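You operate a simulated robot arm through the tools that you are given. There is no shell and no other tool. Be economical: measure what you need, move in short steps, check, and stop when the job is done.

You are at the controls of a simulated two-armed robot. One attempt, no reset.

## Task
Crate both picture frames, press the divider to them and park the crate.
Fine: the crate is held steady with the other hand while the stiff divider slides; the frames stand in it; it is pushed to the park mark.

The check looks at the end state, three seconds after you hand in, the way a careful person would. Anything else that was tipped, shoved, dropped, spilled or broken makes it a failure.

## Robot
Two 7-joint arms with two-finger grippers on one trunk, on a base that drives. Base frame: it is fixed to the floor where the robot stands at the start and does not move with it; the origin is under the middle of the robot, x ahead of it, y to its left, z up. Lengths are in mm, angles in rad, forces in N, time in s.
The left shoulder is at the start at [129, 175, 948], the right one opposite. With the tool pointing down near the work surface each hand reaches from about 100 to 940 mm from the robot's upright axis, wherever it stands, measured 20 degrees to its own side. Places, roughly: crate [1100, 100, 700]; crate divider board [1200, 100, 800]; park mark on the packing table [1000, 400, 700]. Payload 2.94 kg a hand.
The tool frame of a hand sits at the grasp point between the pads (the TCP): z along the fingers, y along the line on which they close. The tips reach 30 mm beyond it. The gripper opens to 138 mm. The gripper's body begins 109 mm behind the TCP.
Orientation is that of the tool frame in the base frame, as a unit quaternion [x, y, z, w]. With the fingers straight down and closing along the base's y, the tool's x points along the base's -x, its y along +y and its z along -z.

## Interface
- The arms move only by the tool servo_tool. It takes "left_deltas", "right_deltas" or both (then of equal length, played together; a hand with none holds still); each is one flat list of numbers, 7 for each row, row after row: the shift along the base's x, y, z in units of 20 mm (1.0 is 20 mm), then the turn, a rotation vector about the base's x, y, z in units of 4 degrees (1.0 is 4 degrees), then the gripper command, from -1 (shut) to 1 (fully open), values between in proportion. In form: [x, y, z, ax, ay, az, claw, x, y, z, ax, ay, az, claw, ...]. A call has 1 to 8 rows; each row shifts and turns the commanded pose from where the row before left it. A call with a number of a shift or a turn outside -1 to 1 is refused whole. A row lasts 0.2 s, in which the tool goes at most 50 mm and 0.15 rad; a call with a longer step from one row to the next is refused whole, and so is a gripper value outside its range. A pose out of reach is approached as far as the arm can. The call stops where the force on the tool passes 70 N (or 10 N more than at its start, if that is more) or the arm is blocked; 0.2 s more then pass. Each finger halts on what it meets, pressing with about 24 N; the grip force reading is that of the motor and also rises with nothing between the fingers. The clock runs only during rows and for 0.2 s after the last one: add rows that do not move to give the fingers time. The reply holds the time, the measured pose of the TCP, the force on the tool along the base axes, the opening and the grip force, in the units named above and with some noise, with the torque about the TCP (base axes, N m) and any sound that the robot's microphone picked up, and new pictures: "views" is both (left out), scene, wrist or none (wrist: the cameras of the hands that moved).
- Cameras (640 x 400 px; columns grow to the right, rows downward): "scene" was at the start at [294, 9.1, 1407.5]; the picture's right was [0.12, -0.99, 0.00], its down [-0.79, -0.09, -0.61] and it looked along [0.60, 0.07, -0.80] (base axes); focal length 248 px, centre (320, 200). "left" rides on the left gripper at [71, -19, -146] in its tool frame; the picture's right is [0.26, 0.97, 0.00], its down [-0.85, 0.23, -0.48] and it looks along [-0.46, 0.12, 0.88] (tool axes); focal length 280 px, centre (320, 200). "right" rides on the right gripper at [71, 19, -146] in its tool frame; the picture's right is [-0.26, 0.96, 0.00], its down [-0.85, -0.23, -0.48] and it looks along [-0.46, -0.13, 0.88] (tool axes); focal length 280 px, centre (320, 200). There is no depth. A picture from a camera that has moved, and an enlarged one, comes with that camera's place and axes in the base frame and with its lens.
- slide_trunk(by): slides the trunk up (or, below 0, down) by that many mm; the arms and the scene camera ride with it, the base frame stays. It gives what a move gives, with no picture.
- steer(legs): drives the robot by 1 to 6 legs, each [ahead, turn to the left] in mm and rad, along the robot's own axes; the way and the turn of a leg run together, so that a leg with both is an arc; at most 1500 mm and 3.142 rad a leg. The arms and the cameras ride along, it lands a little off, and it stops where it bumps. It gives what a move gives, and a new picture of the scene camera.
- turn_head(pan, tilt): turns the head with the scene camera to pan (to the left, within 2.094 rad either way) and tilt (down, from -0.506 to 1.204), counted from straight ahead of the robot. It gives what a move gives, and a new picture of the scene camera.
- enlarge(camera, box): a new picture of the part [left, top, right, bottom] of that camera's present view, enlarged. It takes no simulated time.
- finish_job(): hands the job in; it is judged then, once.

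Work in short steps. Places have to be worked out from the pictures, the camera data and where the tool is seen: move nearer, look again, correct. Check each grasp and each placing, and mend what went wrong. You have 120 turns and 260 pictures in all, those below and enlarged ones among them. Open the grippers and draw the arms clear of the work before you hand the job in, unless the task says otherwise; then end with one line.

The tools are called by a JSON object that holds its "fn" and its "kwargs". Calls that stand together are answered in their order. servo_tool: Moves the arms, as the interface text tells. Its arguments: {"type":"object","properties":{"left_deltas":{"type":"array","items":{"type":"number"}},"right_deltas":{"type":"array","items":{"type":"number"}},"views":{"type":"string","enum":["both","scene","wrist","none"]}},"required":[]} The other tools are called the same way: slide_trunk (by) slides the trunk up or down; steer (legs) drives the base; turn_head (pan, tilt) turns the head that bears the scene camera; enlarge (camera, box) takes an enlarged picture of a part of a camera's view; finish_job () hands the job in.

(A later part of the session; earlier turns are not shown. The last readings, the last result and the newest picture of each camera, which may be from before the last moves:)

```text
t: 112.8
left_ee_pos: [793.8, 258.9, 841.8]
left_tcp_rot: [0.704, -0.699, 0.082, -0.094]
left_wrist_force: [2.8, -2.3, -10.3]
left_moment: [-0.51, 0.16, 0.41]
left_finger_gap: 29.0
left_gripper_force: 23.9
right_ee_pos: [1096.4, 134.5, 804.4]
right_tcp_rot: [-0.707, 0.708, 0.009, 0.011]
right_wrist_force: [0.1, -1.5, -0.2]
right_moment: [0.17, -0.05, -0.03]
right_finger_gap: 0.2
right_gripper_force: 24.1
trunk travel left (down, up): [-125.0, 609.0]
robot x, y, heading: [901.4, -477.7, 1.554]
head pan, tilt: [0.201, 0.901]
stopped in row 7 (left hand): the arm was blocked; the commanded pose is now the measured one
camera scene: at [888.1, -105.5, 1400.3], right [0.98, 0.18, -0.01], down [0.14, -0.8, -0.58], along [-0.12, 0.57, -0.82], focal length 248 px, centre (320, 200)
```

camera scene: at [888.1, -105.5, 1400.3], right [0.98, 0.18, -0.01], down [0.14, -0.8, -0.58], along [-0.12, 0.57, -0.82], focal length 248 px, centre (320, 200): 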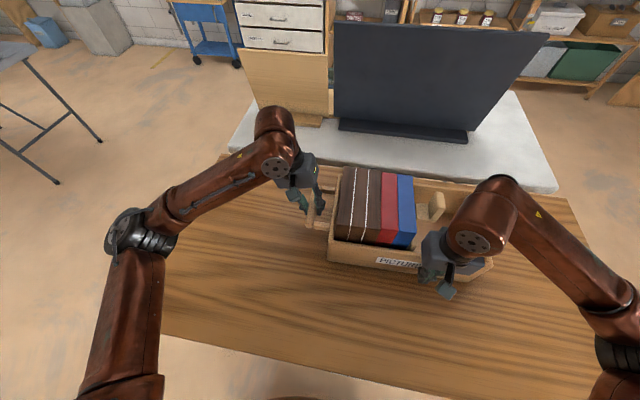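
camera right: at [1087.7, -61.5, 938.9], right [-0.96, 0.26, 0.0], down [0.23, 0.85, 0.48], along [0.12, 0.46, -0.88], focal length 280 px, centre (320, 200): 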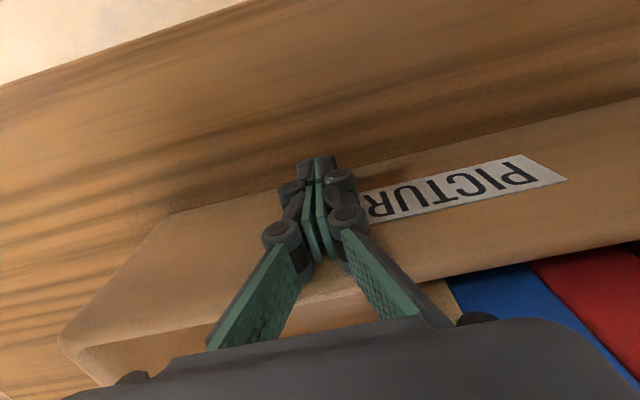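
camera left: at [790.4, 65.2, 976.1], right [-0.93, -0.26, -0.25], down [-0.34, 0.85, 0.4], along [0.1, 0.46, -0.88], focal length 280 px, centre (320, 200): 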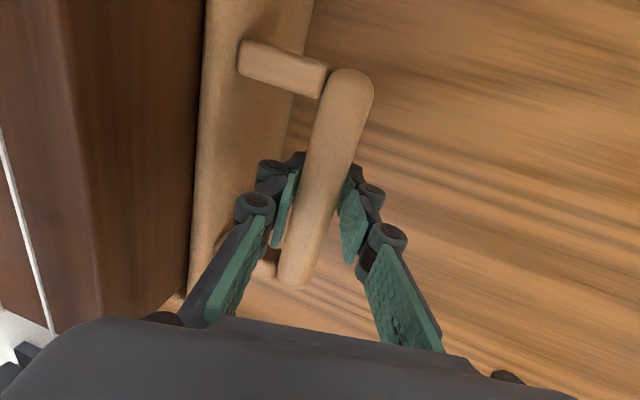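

The scene camera shows the robot leaning forward (both arms far out). I bring the right hand back at once to restore balance, while the left holds still.

{"fn": "servo_tool", "kwargs": {"right_deltas": [0, -1, 0, 0, 0, 0, -1, 0, -1, 0, 0, 0, 0, -1, 0, -1, 0, 0, 0, 0, -1, 0, -1, 0, 0, 0, 0, -1, 0, -1, 0, 0, 0, 0, -1], "views": "scene"}}

```text
t: 113.1
left_ee_pos: [771.5, 259.0, 858.4]
left_tcp_rot: [0.737, -0.664, 0.085, -0.098]
left_wrist_force: [-1.0, -1.3, -10.3]
left_moment: [0.34, 0.15, -0.73]
left_finger_gap: 30.4
left_gripper_force: 23.9
right_ee_pos: [1107.2, 111.8, 819.6]
right_tcp_rot: [-0.69, 0.724, 0.014, 0.018]
right_wrist_force: [0.7, -0.5, 0.2]
right_moment: [0.1, 0.09, -0.02]
right_finger_gap: 0.0
right_gripper_force: 23.5
trunk travel left (down, up): [-125.0, 609.0]
robot x, y, heading: [899.0, -474.0, 1.554]
head pan, tilt: [0.201, 0.901]
stopped in row 1 (left hand): the arm was blocked; the commanded pose is now the measured one
camera scene: at [889.3, -45.5, 1390.7], right [0.98, 0.18, -0.02], down [0.14, -0.83, -0.54], along [-0.12, 0.53, -0.84], focal length 248 px, centre (320, 200)
```

scene: 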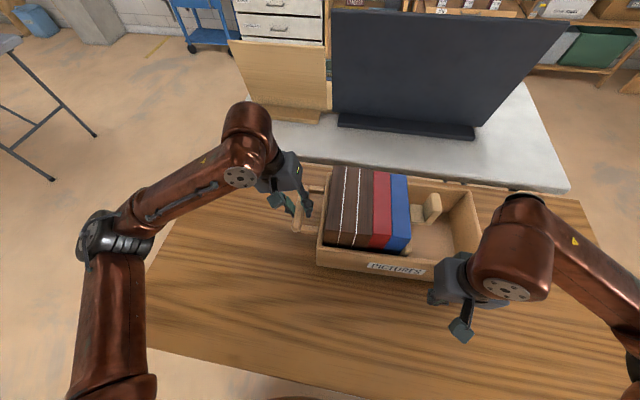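

The robot is tipping and the left grip drags the handle. I open the left hand immediately and draw the right back and down for support.

{"fn": "servo_tool", "kwargs": {"left_deltas": [0, 0, 0, 0, 0, 0, 0, 0, 0, 0, 0, 0, 0, 0, 0, -0.5, 0.5, 0, 0, 0, 0.3, 0, -0.5, 1, 0, 0, 0, 0.3], "right_deltas": [0, -1, -0.5, 0, 0, 0, -1, 0, -1, -0.5, 0, 0, 0, -1, 0, -1, -0.5, 0, 0, 0, -1, 0, -1, -0.5, 0, 0, 0, -1], "views": "scene"}}

```text
t: 113.5
left_ee_pos: [734.0, 238.2, 910.1]
left_tcp_rot: [0.766, -0.625, 0.085, -0.127]
left_wrist_force: [-1.5, 0.2, 0.0]
left_moment: [-0.05, -0.13, -0.04]
left_finger_gap: 40.1
left_gripper_force: 0.1
right_ee_pos: [1120.2, 80.5, 862.0]
right_tcp_rot: [-0.681, 0.731, 0.042, 0.031]
right_wrist_force: [0.4, 0.9, 1.0]
right_moment: [-0.15, 0.05, 0.02]
right_finger_gap: 0.0
right_gripper_force: 24.2
trunk travel left (down, up): [-125.0, 609.0]
robot x, y, heading: [902.2, -467.6, 1.559]
head pan, tilt: [0.201, 0.901]
stopped in row 1 (left hand): the arm was blocked; the commanded pose is now the measured one
camera scene: at [890.7, -1.2, 1383.1], right [0.98, 0.18, -0.02], down [0.14, -0.84, -0.52], along [-0.12, 0.51, -0.85], focal length 248 px, centre (320, 200)
```

scene: 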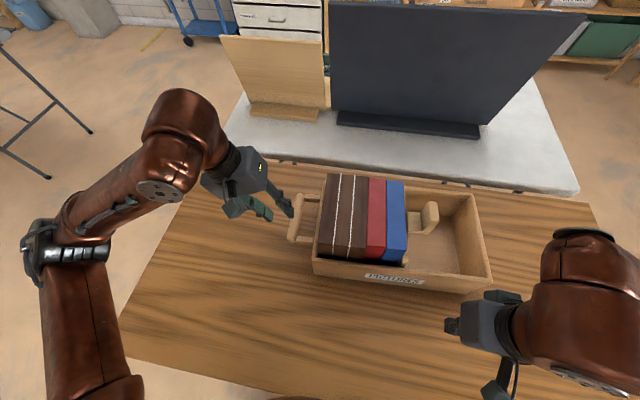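

The handle is released and the crate stands on the table. I draw both arms up and back.

{"fn": "servo_tool", "kwargs": {"left_deltas": [0, -0.7, 0.5, 0, 0, 0, 0, 0, -0.7, 0.5, 0, 0, 0, 0, 0, -0.7, 0.5, 0, 0, 0, 0], "right_deltas": [0, -0.7, 0.5, 0, 0, 0, -1, 0, -0.7, 0.5, 0, 0, 0, -1, 0, -0.7, 0.5, 0, 0, 0, -1], "views": "scene"}}

```text
t: 113.8
left_ee_pos: [715.9, 140.1, 984.3]
left_tcp_rot: [0.776, -0.6, 0.046, -0.187]
left_wrist_force: [0.4, 0.3, -2.9]
left_moment: [-0.06, -0.08, -0.02]
left_finger_gap: 69.2
left_gripper_force: 0.0
right_ee_pos: [1124.7, -4.0, 918.7]
right_tcp_rot: [-0.676, 0.72, 0.121, 0.098]
right_wrist_force: [0.1, 0.6, 0.2]
right_moment: [-0.01, -0.04, -0.04]
right_finger_gap: 0.0
right_gripper_force: 23.9
trunk travel left (down, up): [-125.0, 609.0]
robot x, y, heading: [902.1, -469.8, 1.557]
head pan, tilt: [0.201, 0.901]
stopped in row 1 (left hand): the arm was blocked; the commanded pose is now the measured one
camera scene: at [887.6, -44.3, 1391.2], right [0.98, 0.19, -0.02], down [0.15, -0.83, -0.54], along [-0.12, 0.53, -0.84], focal length 248 px, centre (320, 200)
```

scene: 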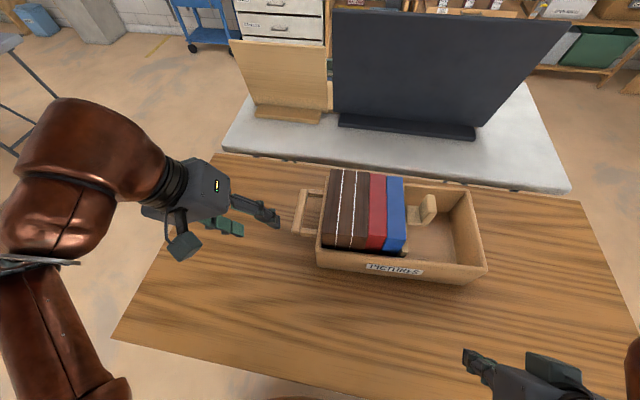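

The robot is swinging back. I hold still and let it settle.

{"fn": "servo_tool", "kwargs": {"left_deltas": [0, 0, 0, 0, 0, 0, 0, 0, 0, 0, 0, 0, 0, 0, 0, 0, 0, 0, 0, 0, 0, 0, 0, 0, 0, 0, 0, 0, 0, 0, 0, 0, 0, 0, 0], "right_deltas": [0, 0, 0, 0, 0, 0, -1, 0, 0, 0, 0, 0, 0, -1, 0, 0, 0, 0, 0, 0, -1, 0, 0, 0, 0, 0, 0, -1, 0, 0, 0, 0, 0, 0, -1], "views": "scene"}}

```text
t: 114.1
left_ee_pos: [713.1, 1.1, 1025.9]
left_tcp_rot: [0.763, -0.601, -0.006, -0.236]
left_wrist_force: [0.2, 1.8, -2.6]
left_moment: [-0.11, -0.02, -0.08]
left_finger_gap: 69.0
left_gripper_force: 0.1
right_ee_pos: [1130.0, -119.2, 942.0]
right_tcp_rot: [-0.667, 0.714, 0.159, 0.144]
right_wrist_force: [-0.3, 0.3, -0.9]
right_moment: [-0.01, -0.03, -0.01]
right_finger_gap: 0.1
right_gripper_force: 24.5
trunk travel left (down, up): [-125.0, 609.0]
robot x, y, heading: [898.7, -479.9, 1.557]
head pan, tilt: [0.201, 0.901]
stopped in row 1 (left hand): the arm was blocked; the commanded pose is now the measured one
camera scene: at [887.3, -149.1, 1406.1], right [0.98, 0.19, 0.0], down [0.15, -0.78, -0.6], along [-0.12, 0.59, -0.8], focal length 248 px, centre (320, 200)
```

scene: 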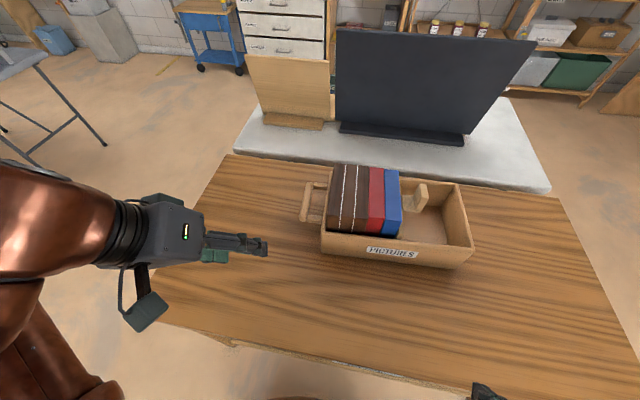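

{"fn": "servo_tool", "kwargs": {"left_deltas": [0, 0, 0, 0, 0, 0, 0, 0, 0, 0, 0, 0, 0, 0, 0, 0, 0, 0, 0, 0, 0, 0, 0, 0, 0, 0, 0, 0, 0, 0, 0, 0, 0, 0, 0], "right_deltas": [0, 0, 0, 0, 0, 0, -1, 0, 0, 0, 0, 0, 0, -1, 0, 0, 0, 0, 0, 0, -1, 0, 0, 0, 0, 0, 0, -1, 0, 0, 0, 0, 0, 0, -1], "views": "scene"}}

```text
t: 115.1
left_ee_pos: [707.6, 30.2, 1033.4]
left_tcp_rot: [0.78, -0.565, -0.022, -0.268]
left_wrist_force: [-0.7, 0.9, -1.2]
left_moment: [-0.06, -0.07, 0.0]
left_finger_gap: 68.8
left_gripper_force: 0.1
right_ee_pos: [1122.2, -74.2, 947.1]
right_tcp_rot: [-0.632, 0.753, 0.16, 0.085]
right_wrist_force: [-0.2, 0.9, -1.0]
right_moment: [-0.09, -0.09, -0.03]
right_finger_gap: 0.0
right_gripper_force: 24.1
trunk travel left (down, up): [-125.0, 609.0]
robot x, y, heading: [901.4, -474.5, 1.559]
head pan, tilt: [0.201, 0.901]
stopped in row 4 (right hand): the arm was blocked; the commanded pose is now the measured one
camera scene: at [887.8, -30.4, 1387.7], right [0.98, 0.19, -0.02], down [0.15, -0.83, -0.54], along [-0.12, 0.52, -0.84], focal length 248 px, centre (320, 200)
```

scene: 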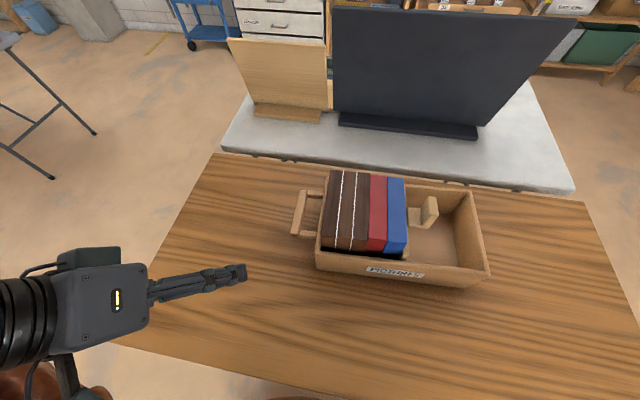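

It is rocking; I keep still to let it damp out.

{"fn": "servo_tool", "kwargs": {"left_deltas": [0, 0, 0, 0, 0, 0, 0, 0, 0, 0, 0, 0, 0, 0, 0, 0, 0, 0, 0, 0, 0, 0, 0, 0, 0, 0, 0, 0, 0, 0, 0, 0, 0, 0, 0], "views": "none"}}

{"fn": "servo_tool", "kwargs": {"left_deltas": [0, 0, 0, 0, 0, 0, 0, 0, 0, 0, 0, 0, 0, 0, 0, 0, 0, 0, 0, 0, 0, 0, 0, 0, 0, 0, 0, 0, 0, 0, 0, 0, 0, 0, 0], "views": "scene"}}

```text
t: 115.4
left_ee_pos: [697.5, -63.5, 1086.7]
left_tcp_rot: [0.778, -0.51, -0.053, -0.363]
left_wrist_force: [-0.1, 1.4, -1.2]
left_moment: [-0.03, -0.05, -0.06]
left_finger_gap: 68.8
left_gripper_force: 0.2
right_ee_pos: [1114.2, -146.7, 971.1]
right_tcp_rot: [-0.584, 0.786, 0.192, 0.063]
right_wrist_force: [-0.3, 0.8, -0.7]
right_moment: [-0.07, 0.02, 0.03]
right_finger_gap: 0.1
right_gripper_force: 24.2
trunk travel left (down, up): [-125.0, 609.0]
robot x, y, heading: [897.5, -473.8, 1.562]
head pan, tilt: [0.201, 0.901]
stopped in row 1 (left hand): the arm was blocked; the commanded pose is now the measured one
```

```text
t: 115.8
left_ee_pos: [696.1, -196.4, 1111.9]
left_tcp_rot: [0.745, -0.524, -0.086, -0.403]
left_wrist_force: [-2.0, 0.3, 6.1]
left_moment: [-0.46, 0.15, -0.04]
left_finger_gap: 69.1
left_gripper_force: 0.2
right_ee_pos: [1113.3, -266.6, 998.2]
right_tcp_rot: [-0.58, 0.77, 0.246, 0.096]
right_wrist_force: [-17.7, 4.3, 14.0]
right_moment: [-0.27, -0.35, -0.32]
right_finger_gap: 0.3
right_gripper_force: 24.2
trunk travel left (down, up): [-125.0, 609.0]
robot x, y, heading: [900.2, -473.0, 1.558]
head pan, tilt: [0.201, 0.901]
stopped in row 1 (left hand): the arm was blocked; the commanded pose is now the measured one
camera scene: at [885.3, -213.2, 1418.3], right [0.98, 0.19, 0.01], down [0.15, -0.76, -0.64], along [-0.12, 0.63, -0.77], focal length 248 px, centre (320, 200)
```

scene: 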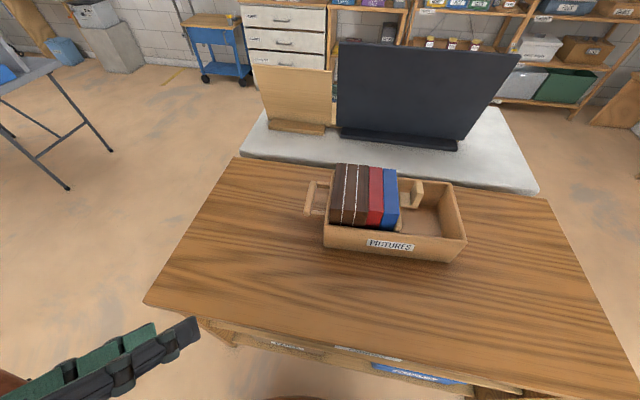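

Upright again, the arms have come close to the body. I wait more.

{"fn": "servo_tool", "kwargs": {"left_deltas": [0, 0, 0, 0, 0, 0, 0, 0, 0, 0, 0, 0, 0, 0], "views": "none"}}

{"fn": "servo_tool", "kwargs": {"left_deltas": [0, 0, 0, 0, 0, 0, 0, 0, 0, 0, 0, 0, 0, 0, 0, 0, 0, 0, 0, 0, 0, 0, 0, 0, 0, 0, 0, 0], "views": "none"}}

{"fn": "servo_tool", "kwargs": {"left_deltas": [0, 0, 0, 0, 0, 0, 0, 0, 0, 0, 0, 0, 0, 0, 0, 0, 0, 0, 0, 0, 0, 0, 0, 0, 0, 0, 0, 0], "views": "scene"}}

```text
t: 116.5
left_ee_pos: [681.7, -140.4, 1083.3]
left_tcp_rot: [0.778, -0.508, -0.062, -0.364]
left_wrist_force: [-0.4, 1.6, 0.0]
left_moment: [-0.12, -0.07, -0.07]
left_finger_gap: 69.0
left_gripper_force: 0.0
right_ee_pos: [1108.9, -179.5, 992.6]
right_tcp_rot: [-0.528, 0.807, 0.254, 0.067]
right_wrist_force: [-3.7, 117.5, 95.4]
right_moment: [-5.21, -1.82, 1.91]
right_finger_gap: 0.0
right_gripper_force: 23.8
trunk travel left (down, up): [-125.0, 609.0]
robot x, y, heading: [899.9, -473.2, 1.558]
head pan, tilt: [0.201, 0.901]
stopped in row 2 (right hand): the force on the tool passed its limit at 122 N (the readings are from after the stop); the commanded pose is now the measured one
```

```text
t: 116.8
left_ee_pos: [670.5, -256.3, 1094.4]
left_tcp_rot: [0.756, -0.498, -0.089, -0.415]
left_wrist_force: [0.2, -4.4, -4.8]
left_moment: [0.73, -0.12, 0.14]
left_finger_gap: 68.9
left_gripper_force: 0.1
right_ee_pos: [1100.8, -263.6, 1011.2]
right_tcp_rot: [-0.506, 0.791, 0.331, 0.094]
right_wrist_force: [-47.0, 112.0, 31.5]
right_moment: [-2.12, -1.39, 0.65]
right_finger_gap: 0.4
right_gripper_force: 24.4
trunk travel left (down, up): [-125.0, 609.0]
robot x, y, heading: [901.6, -472.2, 1.561]
head pan, tilt: [0.201, 0.901]
stopped in row 1 (left hand): the arm was blocked; the commanded pose is now the measured one
```

```text
t: 117.7
left_ee_pos: [667.6, -274.1, 1103.8]
left_tcp_rot: [0.745, -0.493, -0.096, -0.439]
left_wrist_force: [0.4, -4.1, 0.3]
left_moment: [0.31, -0.01, 0.13]
left_finger_gap: 68.8
left_gripper_force: 0.1
right_ee_pos: [1099.4, -280.7, 1022.7]
right_tcp_rot: [-0.503, 0.775, 0.367, 0.108]
right_wrist_force: [-44.6, 102.7, 49.2]
right_moment: [-1.7, -1.32, 0.65]
right_finger_gap: 0.0
right_gripper_force: 24.1
trunk travel left (down, up): [-125.0, 609.0]
robot x, y, heading: [897.4, -473.6, 1.564]
head pan, tilt: [0.201, 0.901]
stopped in row 4 (right hand): the arm was blocked; the commanded pose is now the measured one
camera scene: at [883.7, -196.9, 1413.7], right [0.98, 0.19, 0.01], down [0.15, -0.76, -0.63], along [-0.12, 0.62, -0.78], focal length 248 px, centre (320, 200)
```

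scene: 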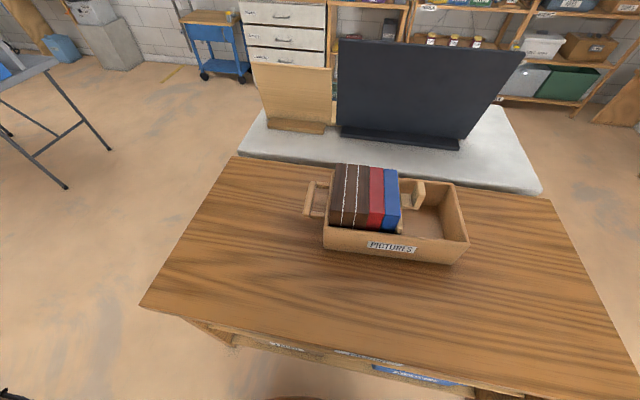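

The robot is upright and quiet; the right hand presses against the robot itself. I move the right hand forward to free it.

{"fn": "servo_tool", "kwargs": {"right_deltas": [0.3, 0.6, 0.2, 0, 0, 0, -1, 0.3, 0.6, 0.2, 0, 0, 0, -1, 0.3, 0.6, 0.2, 0, 0, 0, -1, 0.3, 0.6, 0.2, 0, 0, 0, -1], "views": "scene"}}

```text
t: 118.7
left_ee_pos: [675.0, -249.2, 1092.6]
left_tcp_rot: [0.757, -0.502, -0.089, -0.408]
left_wrist_force: [-0.3, -0.7, -0.4]
left_moment: [0.06, -0.02, 0.0]
left_finger_gap: 69.1
left_gripper_force: 0.1
right_ee_pos: [1103.6, -260.5, 1013.9]
right_tcp_rot: [-0.51, 0.786, 0.335, 0.093]
right_wrist_force: [-30.2, 4.1, 37.5]
right_moment: [-0.9, -1.19, -0.74]
right_finger_gap: 0.0
right_gripper_force: 23.9
right hand out of reach, approached as far as the arm can: row 1, 2, 3, 4
trunk travel left (down, up): [-125.0, 609.0]
robot x, y, heading: [898.2, -473.4, 1.559]
head pan, tilt: [0.201, 0.901]
camera scene: at [887.1, -180.5, 1409.7], right [0.98, 0.19, 0.0], down [0.15, -0.77, -0.62], along [-0.12, 0.61, -0.78], focal length 248 px, centre (320, 200)
```

scene: 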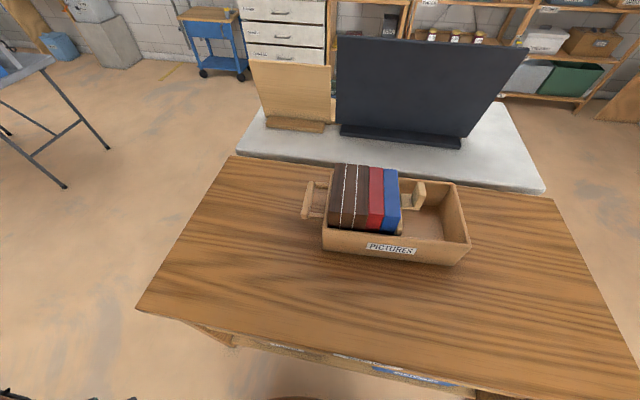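

Upright and steady. I measure the crate and look from the right hand.

{"fn": "enlarge", "kwargs": {"camera": "scene", "box": [290, 150, 490, 280]}}

{"fn": "enlarge", "kwargs": {"camera": "right", "box": [0, 0, 640, 400]}}

```text
3.08 times, centred on (390, 215) of scene
camera zoom: at [887.1, -180.5, 1409.7], right [0.98, 0.19, 0.0], down [0.15, -0.77, -0.62], along [-0.12, 0.61, -0.78], focal length 762 px, centre (105, 154)
```

zoom: 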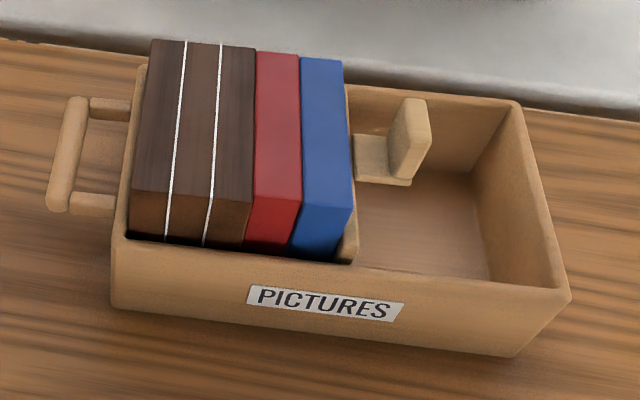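

```text
1.00 times, centred on (320, 200) of right (not enlarged: the box is as wide or as high as the picture)
camera zoom: at [1082.4, -401.3, 1097.5], right [-0.71, 0.44, 0.54], down [0.68, 0.27, 0.68], along [0.15, 0.86, -0.5], focal length 280 px, centre (320, 200)
```

zoom: 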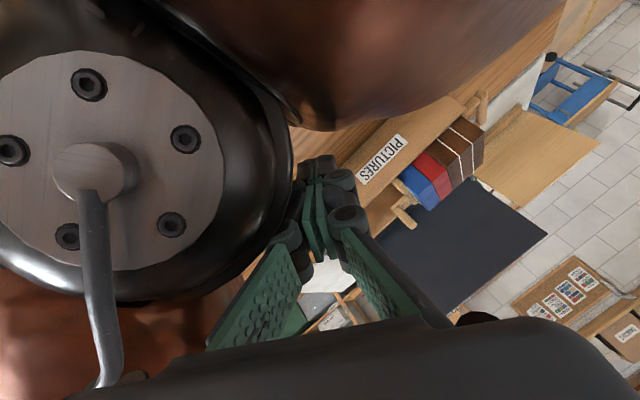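

Contents are intact; the crate sits at centre ≈(1011,282), yaw ≈+3°, so it needs about (+23,+74) more. First I untangle the arms; then I'll push with one hand only so the robot keeps its balance.

{"fn": "servo_tool", "kwargs": {"right_deltas": [-0.4, 0.6, 0.5, 0, 0, 0, -1, -0.4, 0.6, 0.5, 0, 0, 0, -1, -0.3, 0.6, 0.3, 0, 0, 0, -1, -0.3, 0.6, 0.3, 0, 0, 0, -1], "left_deltas": [0.5, 1, 0, -0.95, 0.61, -0.49, 0, 0.5, 1, 0, -0.95, 0.61, -0.49, 0, 0.5, 1, 0, -0.95, 0.61, -0.49, 0, 0.5, 1, 0, -0.95, 0.61, -0.49, 0], "views": "both"}}

```text
t: 119.7
left_ee_pos: [716.2, -166.3, 1092.0]
left_tcp_rot: [0.757, -0.595, -0.056, -0.264]
left_wrist_force: [-0.2, 0.6, -0.3]
left_moment: [-0.02, 0.03, 0.03]
left_finger_gap: 69.1
left_gripper_force: 0.0
right_ee_pos: [1074.5, -206.1, 1048.1]
right_tcp_rot: [-0.51, 0.788, 0.332, 0.097]
right_wrist_force: [-0.4, 0.2, -0.3]
right_moment: [0.0, -0.01, 0.0]
right_finger_gap: 0.0
right_gripper_force: 23.8
right hand out of reach, approached as far as the arm can: row 1
trunk travel left (down, up): [-125.0, 609.0]
robot x, y, heading: [897.2, -469.7, 1.56]
head pan, tilt: [0.201, 0.901]
camera scene: at [888.3, -176.5, 1408.6], right [0.98, 0.19, 0.0], down [0.15, -0.77, -0.62], along [-0.12, 0.61, -0.78], focal length 248 px, centre (320, 200)
camera right: at [1053.4, -345.3, 1131.3], right [-0.72, 0.44, 0.54], down [0.68, 0.27, 0.68], along [0.16, 0.85, -0.5], focal length 280 px, centre (320, 200)
camera left: at [721.4, -291.2, 1194.5], right [-0.82, -0.38, -0.43], down [-0.57, 0.48, 0.67], along [-0.05, 0.79, -0.61], focal length 280 px, centre (320, 200)
```

scene: 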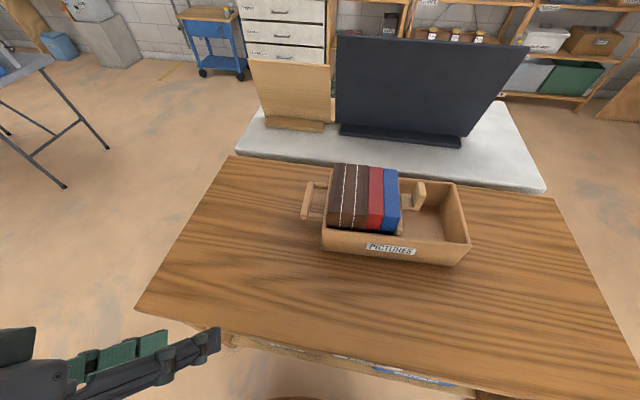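
right: 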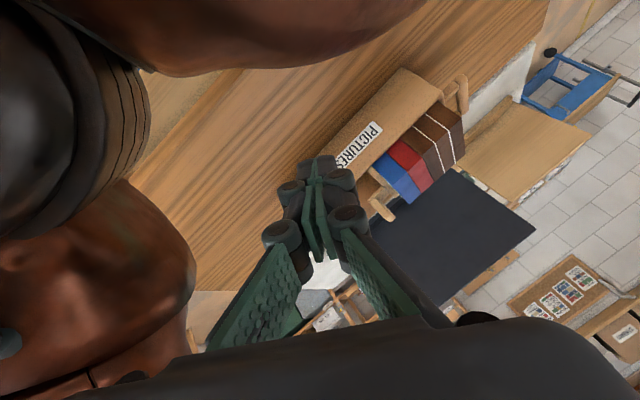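
left: 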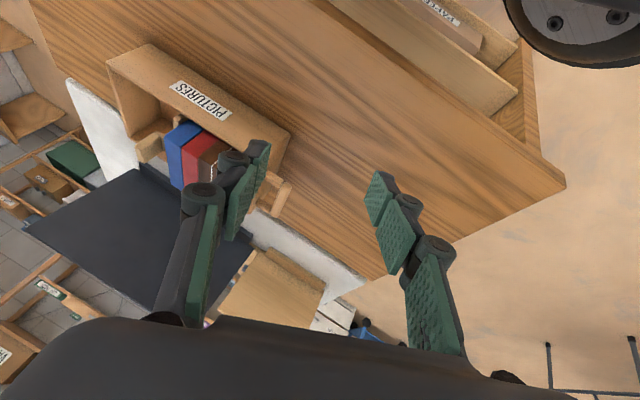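

Free. I finish turning both hands to fingers-down, keeping them near the body.

{"fn": "servo_tool", "kwargs": {"right_deltas": [0.5, 0.4, 0, -0.99, -0.56, 0.64, -1, 0.5, 0.4, 0, -0.99, -0.56, 0.64, -1, 0.5, 0.4, 0, -0.99, -0.56, 0.64, -1, 0.5, 0.4, 0, -0.99, -0.56, 0.64, -1, 0.5, 0.4, 0, -0.99, -0.56, 0.64, -1, 0.5, 0, 0, -0.99, -0.56, 0.64, -1, 0.5, 0, 0, -0.99, -0.56, 0.64, -1, 0.5, 0, 0, -0.99, -0.56, 0.64, -1], "left_deltas": [0.5, 0.6, 0, -0.95, 0.61, -0.49, 0, 0.5, 0.6, 0, -0.95, 0.61, -0.49, 0, 0.5, 0.6, 0, -0.95, 0.61, -0.49, 0, 0.5, 0.6, 0, -0.95, 0.61, -0.49, 0, 0.5, 0.6, 0, -0.95, 0.61, -0.49, 0, 0.5, 0.6, 0, -0.95, 0.61, -0.49, 0, 0.5, 0.6, 0, -0.95, 0.61, -0.49, 0, 0.5, 0.6, 0, 0, 0, 0, 1], "views": "both"}}

```text
t: 121.5
left_ee_pos: [790.4, -78.1, 1093.3]
left_tcp_rot: [-0.707, 0.707, -0.001, 0.0]
left_wrist_force: [-0.9, -1.3, -0.4]
left_moment: [0.04, -0.01, 0.0]
left_finger_gap: 104.0
left_gripper_force: 0.1
left hand out of reach, approached as far as the arm can: row 8
right_ee_pos: [1153.5, -169.8, 1049.1]
right_tcp_rot: [-0.692, 0.721, 0.038, 0.015]
right_wrist_force: [0.4, 0.0, 0.0]
right_moment: [0.07, -0.03, 0.02]
right_finger_gap: 0.0
right_gripper_force: 24.1
trunk travel left (down, up): [-125.0, 609.0]
robot x, y, heading: [901.2, -470.8, 1.557]
head pan, tilt: [0.201, 0.901]
camera scene: at [887.2, -179.1, 1409.5], right [0.98, 0.19, 0.0], down [0.15, -0.77, -0.62], along [-0.12, 0.61, -0.78], focal length 248 px, centre (320, 200)
camera right: at [1135.9, -251.6, 1189.1], right [-0.95, 0.3, 0.05], down [0.28, 0.8, 0.53], along [0.12, 0.52, -0.85], focal length 280 px, centre (320, 200)
camera left: at [808.5, -147.1, 1238.7], right [-0.97, -0.26, 0.0], down [-0.23, 0.85, 0.47], along [-0.12, 0.46, -0.88], focal length 280 px, centre (320, 200)
```

scene: 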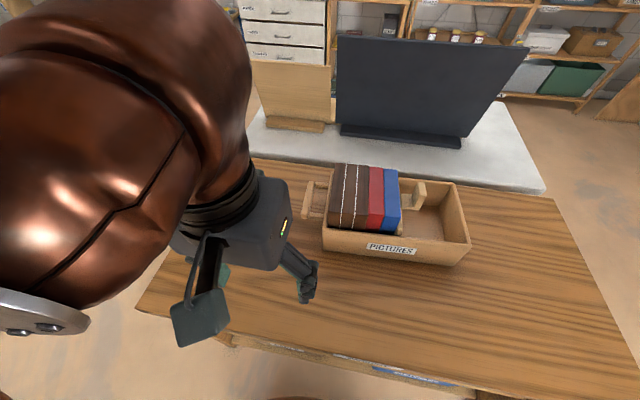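
right: 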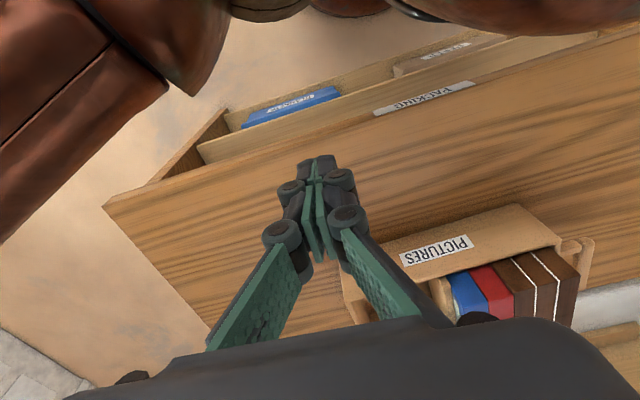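
left: 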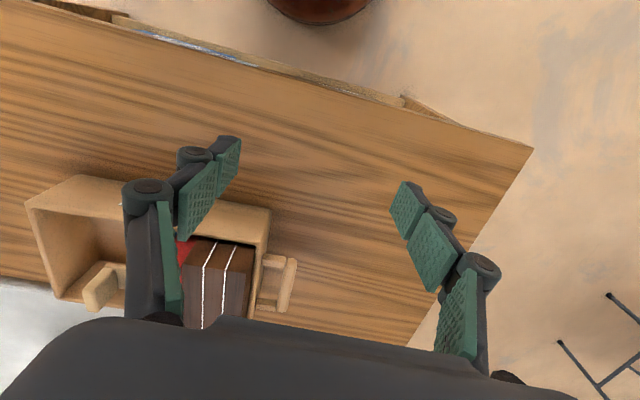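

Both hands are in order. I bring the left hand down in front of the near wall with fingers wide open, to push with both finger sides and square the crate.

{"fn": "servo_tool", "kwargs": {"left_deltas": [1, 0.8, -1, 0, 0, 0, 1, 1, 0.8, -1, 0, 0, 0, 1, 1, 0.8, -1, 0, 0, 0, 1, 1, 0.8, -1, 0, 0, 0, 1, 1, 0.8, -1, 0, 0, 0, 1, 1, 0.8, -1, 0, 0, 0, 1, 1, 0.8, -1, 0, 0, 0, 1, 1, 0.8, -1, 0, 0, 0, 1], "views": "scene"}}

{"fn": "servo_tool", "kwargs": {"left_deltas": [0, 0, -1, 0, 0, 0, 1, 0, 0, -1, 0, 0, 0, 1, 0, 0, -1, 0, 0, 0, 1, 0, 0, -1, 0, 0, 0, 1, 0, 0, -1, 0, 0, 0, 1, 0, 0, -1, 0, 0, 0, 1, 0, 0, -0.9, 0, 0, 0, 1], "views": "both"}}

```text
t: 123.3
left_ee_pos: [791.9, -61.8, 1084.1]
left_tcp_rot: [-0.707, 0.707, -0.001, 0.0]
left_wrist_force: [0.5, 0.0, 0.9]
left_moment: [-0.02, -0.01, 0.0]
left_finger_gap: 138.1
left_gripper_force: 0.0
left hand out of reach, approached as far as the arm can: row 1, 2, 3, 4, 5, 6, 7, 8
right_ee_pos: [1153.5, -168.5, 1047.4]
right_tcp_rot: [-0.691, 0.722, 0.038, 0.015]
right_wrist_force: [1.0, -0.2, 0.4]
right_moment: [-0.01, 0.01, 0.02]
right_finger_gap: 0.0
right_gripper_force: 23.8
trunk travel left (down, up): [-125.0, 609.0]
robot x, y, heading: [899.2, -473.6, 1.562]
head pan, tilt: [0.201, 0.901]
camera scene: at [887.4, -177.3, 1408.9], right [0.98, 0.19, 0.0], down [0.15, -0.77, -0.62], along [-0.12, 0.61, -0.78], focal length 248 px, centre (320, 200)
```

scene: 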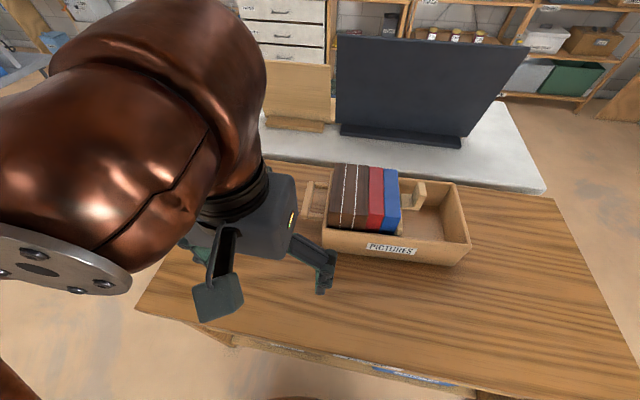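

```text
t: 124.9
left_ee_pos: [792.7, -61.5, 943.1]
left_tcp_rot: [-0.706, 0.709, -0.001, 0.0]
left_wrist_force: [-0.3, 0.3, -0.1]
left_moment: [-0.01, -0.02, -0.04]
left_finger_gap: 137.9
left_gripper_force: 0.0
right_ee_pos: [1154.0, -168.6, 1047.3]
right_tcp_rot: [-0.692, 0.721, 0.037, 0.014]
right_wrist_force: [-0.6, -0.2, -0.6]
right_moment: [-0.04, 0.02, 0.0]
right_finger_gap: 0.1
right_gripper_force: 24.1
trunk travel left (down, up): [-125.0, 609.0]
robot x, y, heading: [898.8, -473.6, 1.559]
head pan, tilt: [0.201, 0.901]
camera scene: at [887.4, -177.1, 1408.8], right [0.98, 0.19, 0.0], down [0.15, -0.77, -0.62], along [-0.12, 0.61, -0.78], focal length 248 px, centre (320, 200)
camera left: at [811.2, -130.0, 1088.3], right [-0.97, -0.26, 0.0], down [-0.23, 0.85, 0.47], along [-0.12, 0.46, -0.88], focal length 280 px, centre (320, 200)
```

scene: 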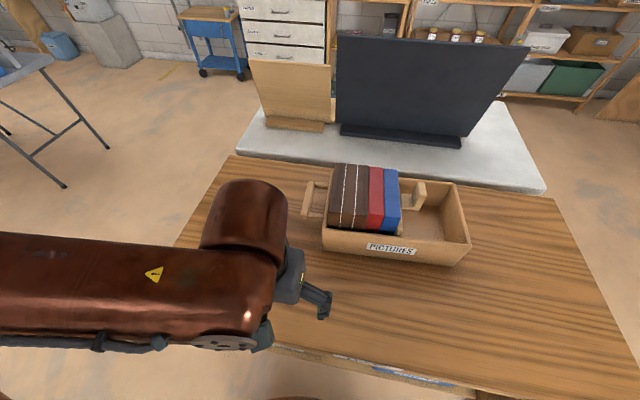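
left: 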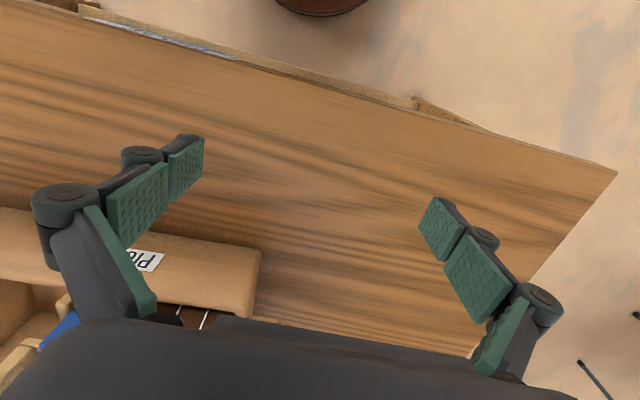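

Lowering worked; now across to x≈950 and then down.

{"fn": "servo_tool", "kwargs": {"left_deltas": [1, 0.7, 0, 0, 0, 0, 1, 1, 0.7, 0, 0, 0, 0, 1, 1, 0.7, 0, 0, 0, 0, 1, 1, 0.7, 0, 0, 0, 0, 1, 1, 0.7, 0, 0, 0, 0, 1, 1, 0.7, 0, 0, 0, 0, 1, 1, 0.7, 0, 0, 0, 0, 1, 1, 0.7, 0, 0, 0, 0, 1], "views": "none"}}

{"fn": "servo_tool", "kwargs": {"left_deltas": [0, 0, -1, 0, 0, 0, 1, 0, 0, -1, 0, 0, 0, 1, 0, 0, -1, 0, 0, 0, 1, 0, 0, -1, 0, 0, 0, 1, 0, 0, -1, 0, 0, 0, 1, 0, 0, -1, 0, 0, 0, 1, 0, 0, -1, 0, 0, 0, 1], "views": "both"}}

```text
t: 126.7
left_ee_pos: [812.6, -47.4, 943.2]
left_tcp_rot: [-0.706, 0.708, -0.002, -0.001]
left_wrist_force: [1.0, -0.1, 0.5]
left_moment: [-0.01, -0.02, 0.01]
left_finger_gap: 138.1
left_gripper_force: 0.1
left hand out of reach, approached as far as the arm can: row 2, 3, 4, 5, 6, 7, 8
right_ee_pos: [1153.4, -167.9, 1048.2]
right_tcp_rot: [-0.691, 0.721, 0.037, 0.015]
right_wrist_force: [0.1, -0.3, 0.4]
right_moment: [0.01, 0.0, -0.01]
right_finger_gap: 0.3
right_gripper_force: 23.9
trunk travel left (down, up): [-125.0, 609.0]
robot x, y, heading: [901.8, -471.1, 1.556]
head pan, tilt: [0.201, 0.901]
```

```text
t: 128.3
left_ee_pos: [800.8, -27.5, 817.4]
left_tcp_rot: [-0.707, 0.707, -0.002, 0.0]
left_wrist_force: [-0.1, -0.6, -0.2]
left_moment: [0.0, -0.05, 0.0]
left_finger_gap: 137.8
left_gripper_force: 0.1
left hand out of reach, approached as far as the arm can: row 4, 5, 6, 7
right_ee_pos: [1153.2, -167.9, 1047.7]
right_tcp_rot: [-0.691, 0.721, 0.037, 0.014]
right_wrist_force: [0.3, -1.1, 0.2]
right_moment: [-0.01, -0.04, 0.0]
right_finger_gap: 0.0
right_gripper_force: 23.6
trunk travel left (down, up): [-125.0, 609.0]
robot x, y, heading: [900.2, -471.5, 1.556]
head pan, tilt: [0.201, 0.901]
camera scene: at [887.1, -176.7, 1408.7], right [0.98, 0.19, 0.0], down [0.15, -0.77, -0.62], along [-0.12, 0.61, -0.78], focal length 248 px, centre (320, 200)
camera left: at [818.4, -96.7, 962.2], right [-0.96, -0.26, 0.0], down [-0.23, 0.85, 0.47], along [-0.12, 0.46, -0.88], focal length 280 px, centre (320, 200)
```

scene: 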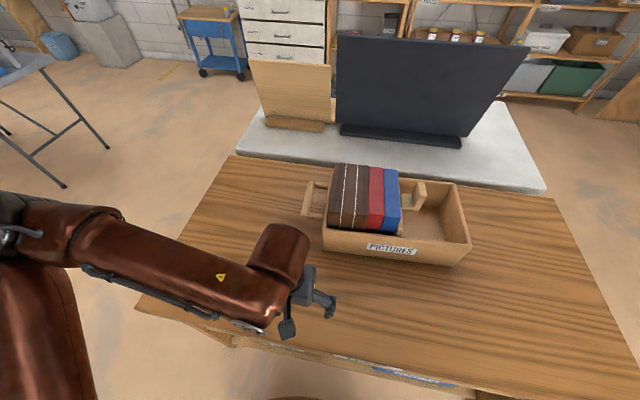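
left: 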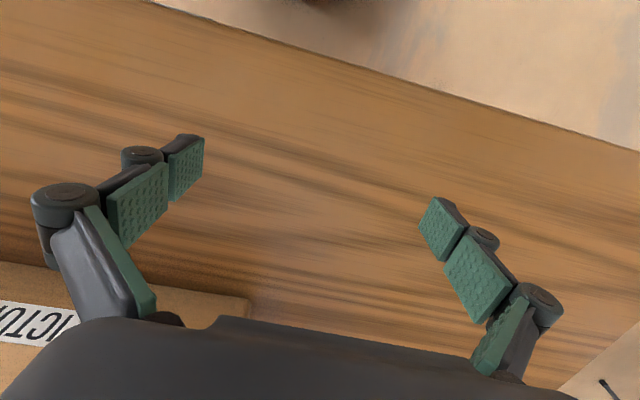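

The left arm is short of room in its present posture. I try moving it ahead (+y, still before the crate), then +x.

{"fn": "servo_tool", "kwargs": {"left_deltas": [0, 0.8, 0, 0, 0, 0, 1, 0, 0.8, 0, 0, 0, 0, 1, 0, 0.8, 0, 0, 0, 0, 1, 0, 0.8, 0, 0, 0, 0, 1, 0.8, 0.8, 0, 0, 0, 0, 1, 0.8, 0.4, 0, 0, 0, 0, 1, 0.8, 0, 0, 0, 0, 0, 1, 0.8, 0, 0, 0, 0, 0, 1], "views": "scene"}}

```text
t: 130.1
left_ee_pos: [791.0, 13.4, 827.1]
left_tcp_rot: [-0.706, 0.709, -0.002, -0.001]
left_wrist_force: [-0.2, -0.7, -0.1]
left_moment: [-0.04, 0.0, -0.02]
left_finger_gap: 137.9
left_gripper_force: 0.0
left hand out of reach, approached as far as the arm can: row 1, 2, 3, 4, 5, 6, 7, 8
right_ee_pos: [1154.0, -168.4, 1047.7]
right_tcp_rot: [-0.691, 0.722, 0.036, 0.014]
right_wrist_force: [-0.2, 0.3, -0.6]
right_moment: [-0.01, 0.0, 0.0]
right_finger_gap: 0.0
right_gripper_force: 24.1
trunk travel left (down, up): [-125.0, 609.0]
robot x, y, heading: [902.9, -472.3, 1.563]
head pan, tilt: [0.201, 0.901]
camera scene: at [887.3, -177.0, 1408.8], right [0.98, 0.19, 0.0], down [0.15, -0.77, -0.62], along [-0.12, 0.61, -0.78], focal length 248 px, centre (320, 200)
```

scene: 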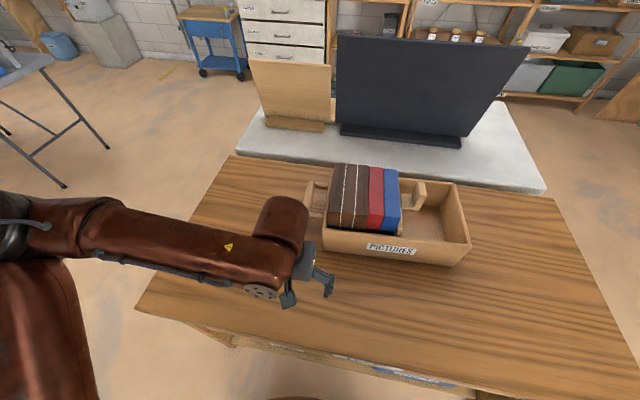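

The left wrist is at a limit there; I'll use the right hand instead. First I draw the left back, then drive 80 mm closer so less reach is needed and balance is safer.

{"fn": "servo_tool", "kwargs": {"left_deltas": [0, -1, 0.8, 0, 0, 0, 1, -0.5, -1, 0.8, 0, 0, 0, 1, -0.5, -1, 0.8, 0, 0, 0, 1, -0.5, -1, 0.8, 0, 0, 0, 1, -0.5, -1, 0.8, 0, 0, 0, 1, 0, -1, 0.8, 0, 0, 0, 0, 0, -1, 0.8, 0, 0, 0, 0, 0, -1, 0.8, 0, 0, 0, 0], "views": "none"}}

{"fn": "steer", "kwargs": {"legs": [[70, 0]]}}

```text
t: 131.9
left_ee_pos: [751.9, -145.9, 955.8]
left_tcp_rot: [-0.706, 0.708, -0.002, -0.001]
left_wrist_force: [0.2, 0.4, 0.4]
left_moment: [-0.03, -0.01, 0.0]
left_finger_gap: 68.5
left_gripper_force: 0.0
right_ee_pos: [1153.6, -169.1, 1048.1]
right_tcp_rot: [-0.692, 0.721, 0.036, 0.014]
right_wrist_force: [-0.3, -0.4, 0.5]
right_moment: [-0.01, 0.0, -0.03]
right_finger_gap: 0.1
right_gripper_force: 23.9
trunk travel left (down, up): [-125.0, 609.0]
robot x, y, heading: [899.6, -473.7, 1.562]
head pan, tilt: [0.201, 0.901]
```

```text
t: 132.9
left_ee_pos: [751.8, -77.7, 956.3]
left_tcp_rot: [-0.706, 0.709, 0.0, 0.0]
left_wrist_force: [1.0, 0.0, 0.4]
left_moment: [-0.04, 0.0, 0.0]
left_finger_gap: 68.8
left_gripper_force: 0.1
right_ee_pos: [1154.8, -101.1, 1048.9]
right_tcp_rot: [-0.691, 0.722, 0.038, 0.015]
right_wrist_force: [0.3, 0.0, 0.0]
right_moment: [-0.04, 0.01, -0.01]
right_finger_gap: 0.1
right_gripper_force: 24.0
trunk travel left (down, up): [-125.0, 609.0]
robot x, y, heading: [900.8, -404.8, 1.557]
head pan, tilt: [0.201, 0.901]
camera scene: at [888.3, -109.8, 1409.8], right [0.98, 0.19, 0.0], down [0.15, -0.77, -0.62], along [-0.12, 0.61, -0.78], focal length 248 px, centre (320, 200)
```

scene: 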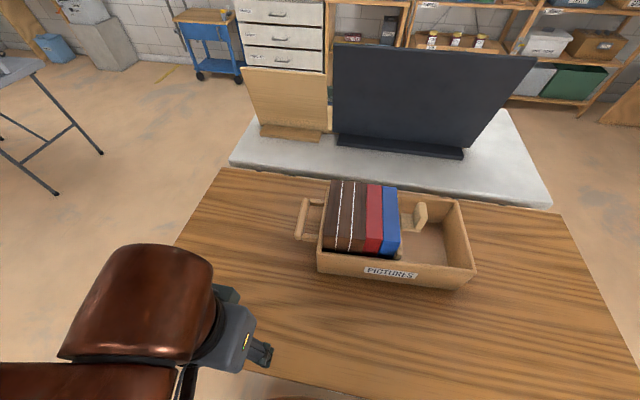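

No bump. I re-measure the crate from here.

{"fn": "enlarge", "kwargs": {"camera": "scene", "box": [285, 165, 485, 300]}}

```text
2.96 times, centred on (385, 232) of scene
camera zoom: at [888.3, -109.8, 1409.8], right [0.98, 0.19, 0.0], down [0.15, -0.77, -0.62], along [-0.12, 0.61, -0.78], focal length 734 px, centre (127, 104)
```

zoom: 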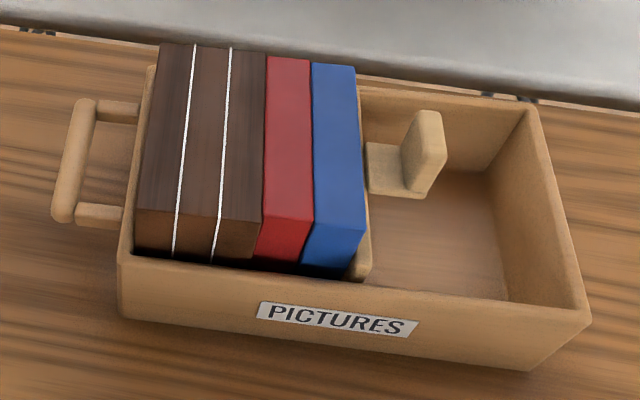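

Crate: near edge (828,162)–(1207,183), centre ≈(1012,282), yaw ≈3°. The right hand will push with wide-open fingers around x≈980; I bring it down in front of the wall.

{"fn": "servo_tool", "kwargs": {"right_deltas": [-0.9, 0.6, -1, -0.3, -0.15, 0.2, 1, -0.9, 0.6, -1, -0.3, -0.15, 0.2, 1, -0.9, 0.6, -1, -0.3, -0.15, 0.2, 1, -0.9, 0.6, -1, -0.17, 0, 0, 1, -0.9, 0.6, -1, 0, 0, 0, 1, -0.9, 0.6, -1, 0, 0, 0, 1, -0.9, 0.6, -1, 0, 0, 0, 1, -0.9, 0.6, -1, 0, 0, 0, 1], "views": "both"}}

```text
t: 134.8
left_ee_pos: [751.9, -77.1, 954.4]
left_tcp_rot: [-0.706, 0.708, -0.001, -0.001]
left_wrist_force: [-0.1, 0.4, 1.5]
left_moment: [0.02, -0.03, -0.03]
left_finger_gap: 68.9
left_gripper_force: 0.1
right_ee_pos: [1009.4, -3.1, 887.3]
right_tcp_rot: [-0.707, 0.707, -0.001, -0.001]
right_wrist_force: [-1.3, 0.0, -0.5]
right_moment: [-0.03, -0.02, 0.0]
right_finger_gap: 137.9
right_gripper_force: 0.0
trunk travel left (down, up): [-125.0, 609.0]
robot x, y, heading: [902.1, -402.3, 1.557]
head pan, tilt: [0.201, 0.901]
camera scene: at [887.9, -107.5, 1408.7], right [0.98, 0.19, 0.0], down [0.15, -0.77, -0.62], along [-0.12, 0.61, -0.78], focal length 248 px, centre (320, 200)
camera right: at [990.3, -75.3, 1033.1], right [-0.96, 0.26, 0.0], down [0.23, 0.85, 0.47], along [0.13, 0.46, -0.88], focal length 280 px, centre (320, 200)
```

scene: 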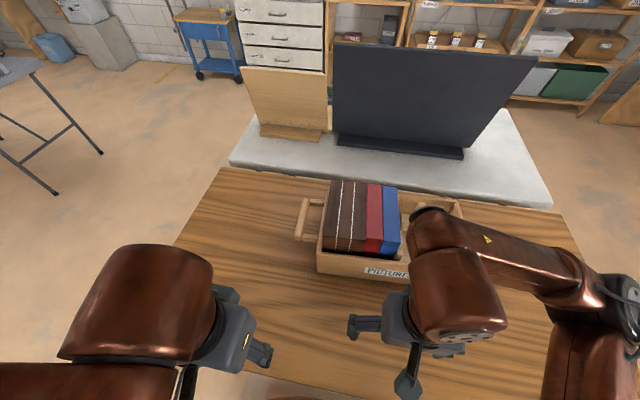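
right: 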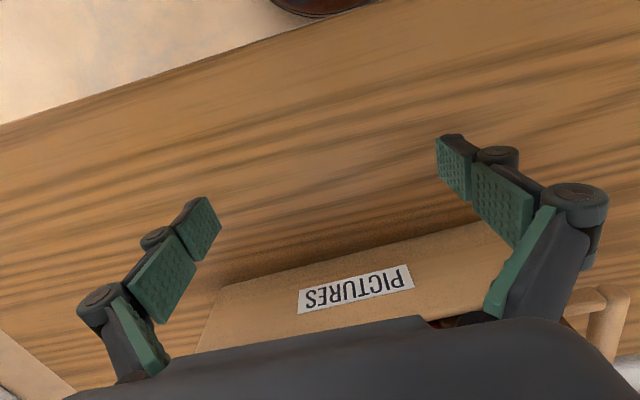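

Fine. Down beside the wall, centred at x≈980.

{"fn": "servo_tool", "kwargs": {"right_deltas": [-0.5, 0.5, -0.9, 0, 0, 0, 1, -0.5, 0.5, -0.9, 0, 0, 0, 1, -0.45, 0.5, -0.9, 0, 0, 0, 1, 0, 0.5, -0.9, 0, 0, 0, 1, 0, 0.5, -0.9, 0, 0, 0, 1], "views": "both"}}

```text
t: 135.9
left_ee_pos: [751.7, -76.2, 955.1]
left_tcp_rot: [-0.706, 0.708, -0.002, 0.001]
left_wrist_force: [0.5, -0.2, 0.3]
left_moment: [0.0, 0.02, -0.02]
left_finger_gap: 68.7
left_gripper_force: 0.1
right_ee_pos: [981.3, 47.3, 796.3]
right_tcp_rot: [-0.707, 0.708, -0.001, -0.001]
right_wrist_force: [0.4, -0.9, 0.0]
right_moment: [0.0, -0.02, -0.03]
right_finger_gap: 137.9
right_gripper_force: 0.1
trunk travel left (down, up): [-125.0, 609.0]
robot x, y, heading: [900.8, -404.5, 1.558]
head pan, tilt: [0.201, 0.901]
camera scene: at [888.4, -107.7, 1408.8], right [0.98, 0.19, 0.0], down [0.15, -0.77, -0.62], along [-0.12, 0.61, -0.78], focal length 248 px, centre (320, 200)
camera right: at [962.9, -25.3, 942.4], right [-0.96, 0.26, 0.0], down [0.23, 0.85, 0.47], along [0.13, 0.46, -0.88], focal length 280 px, centre (320, 200)
```

scene: 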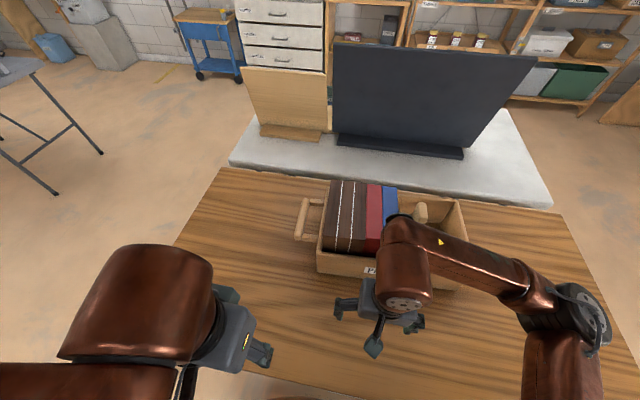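
right: 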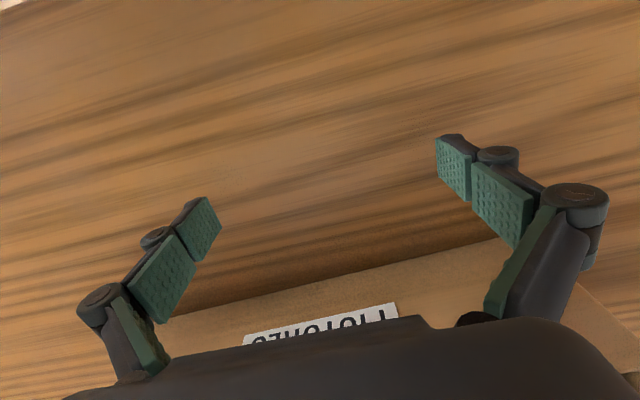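

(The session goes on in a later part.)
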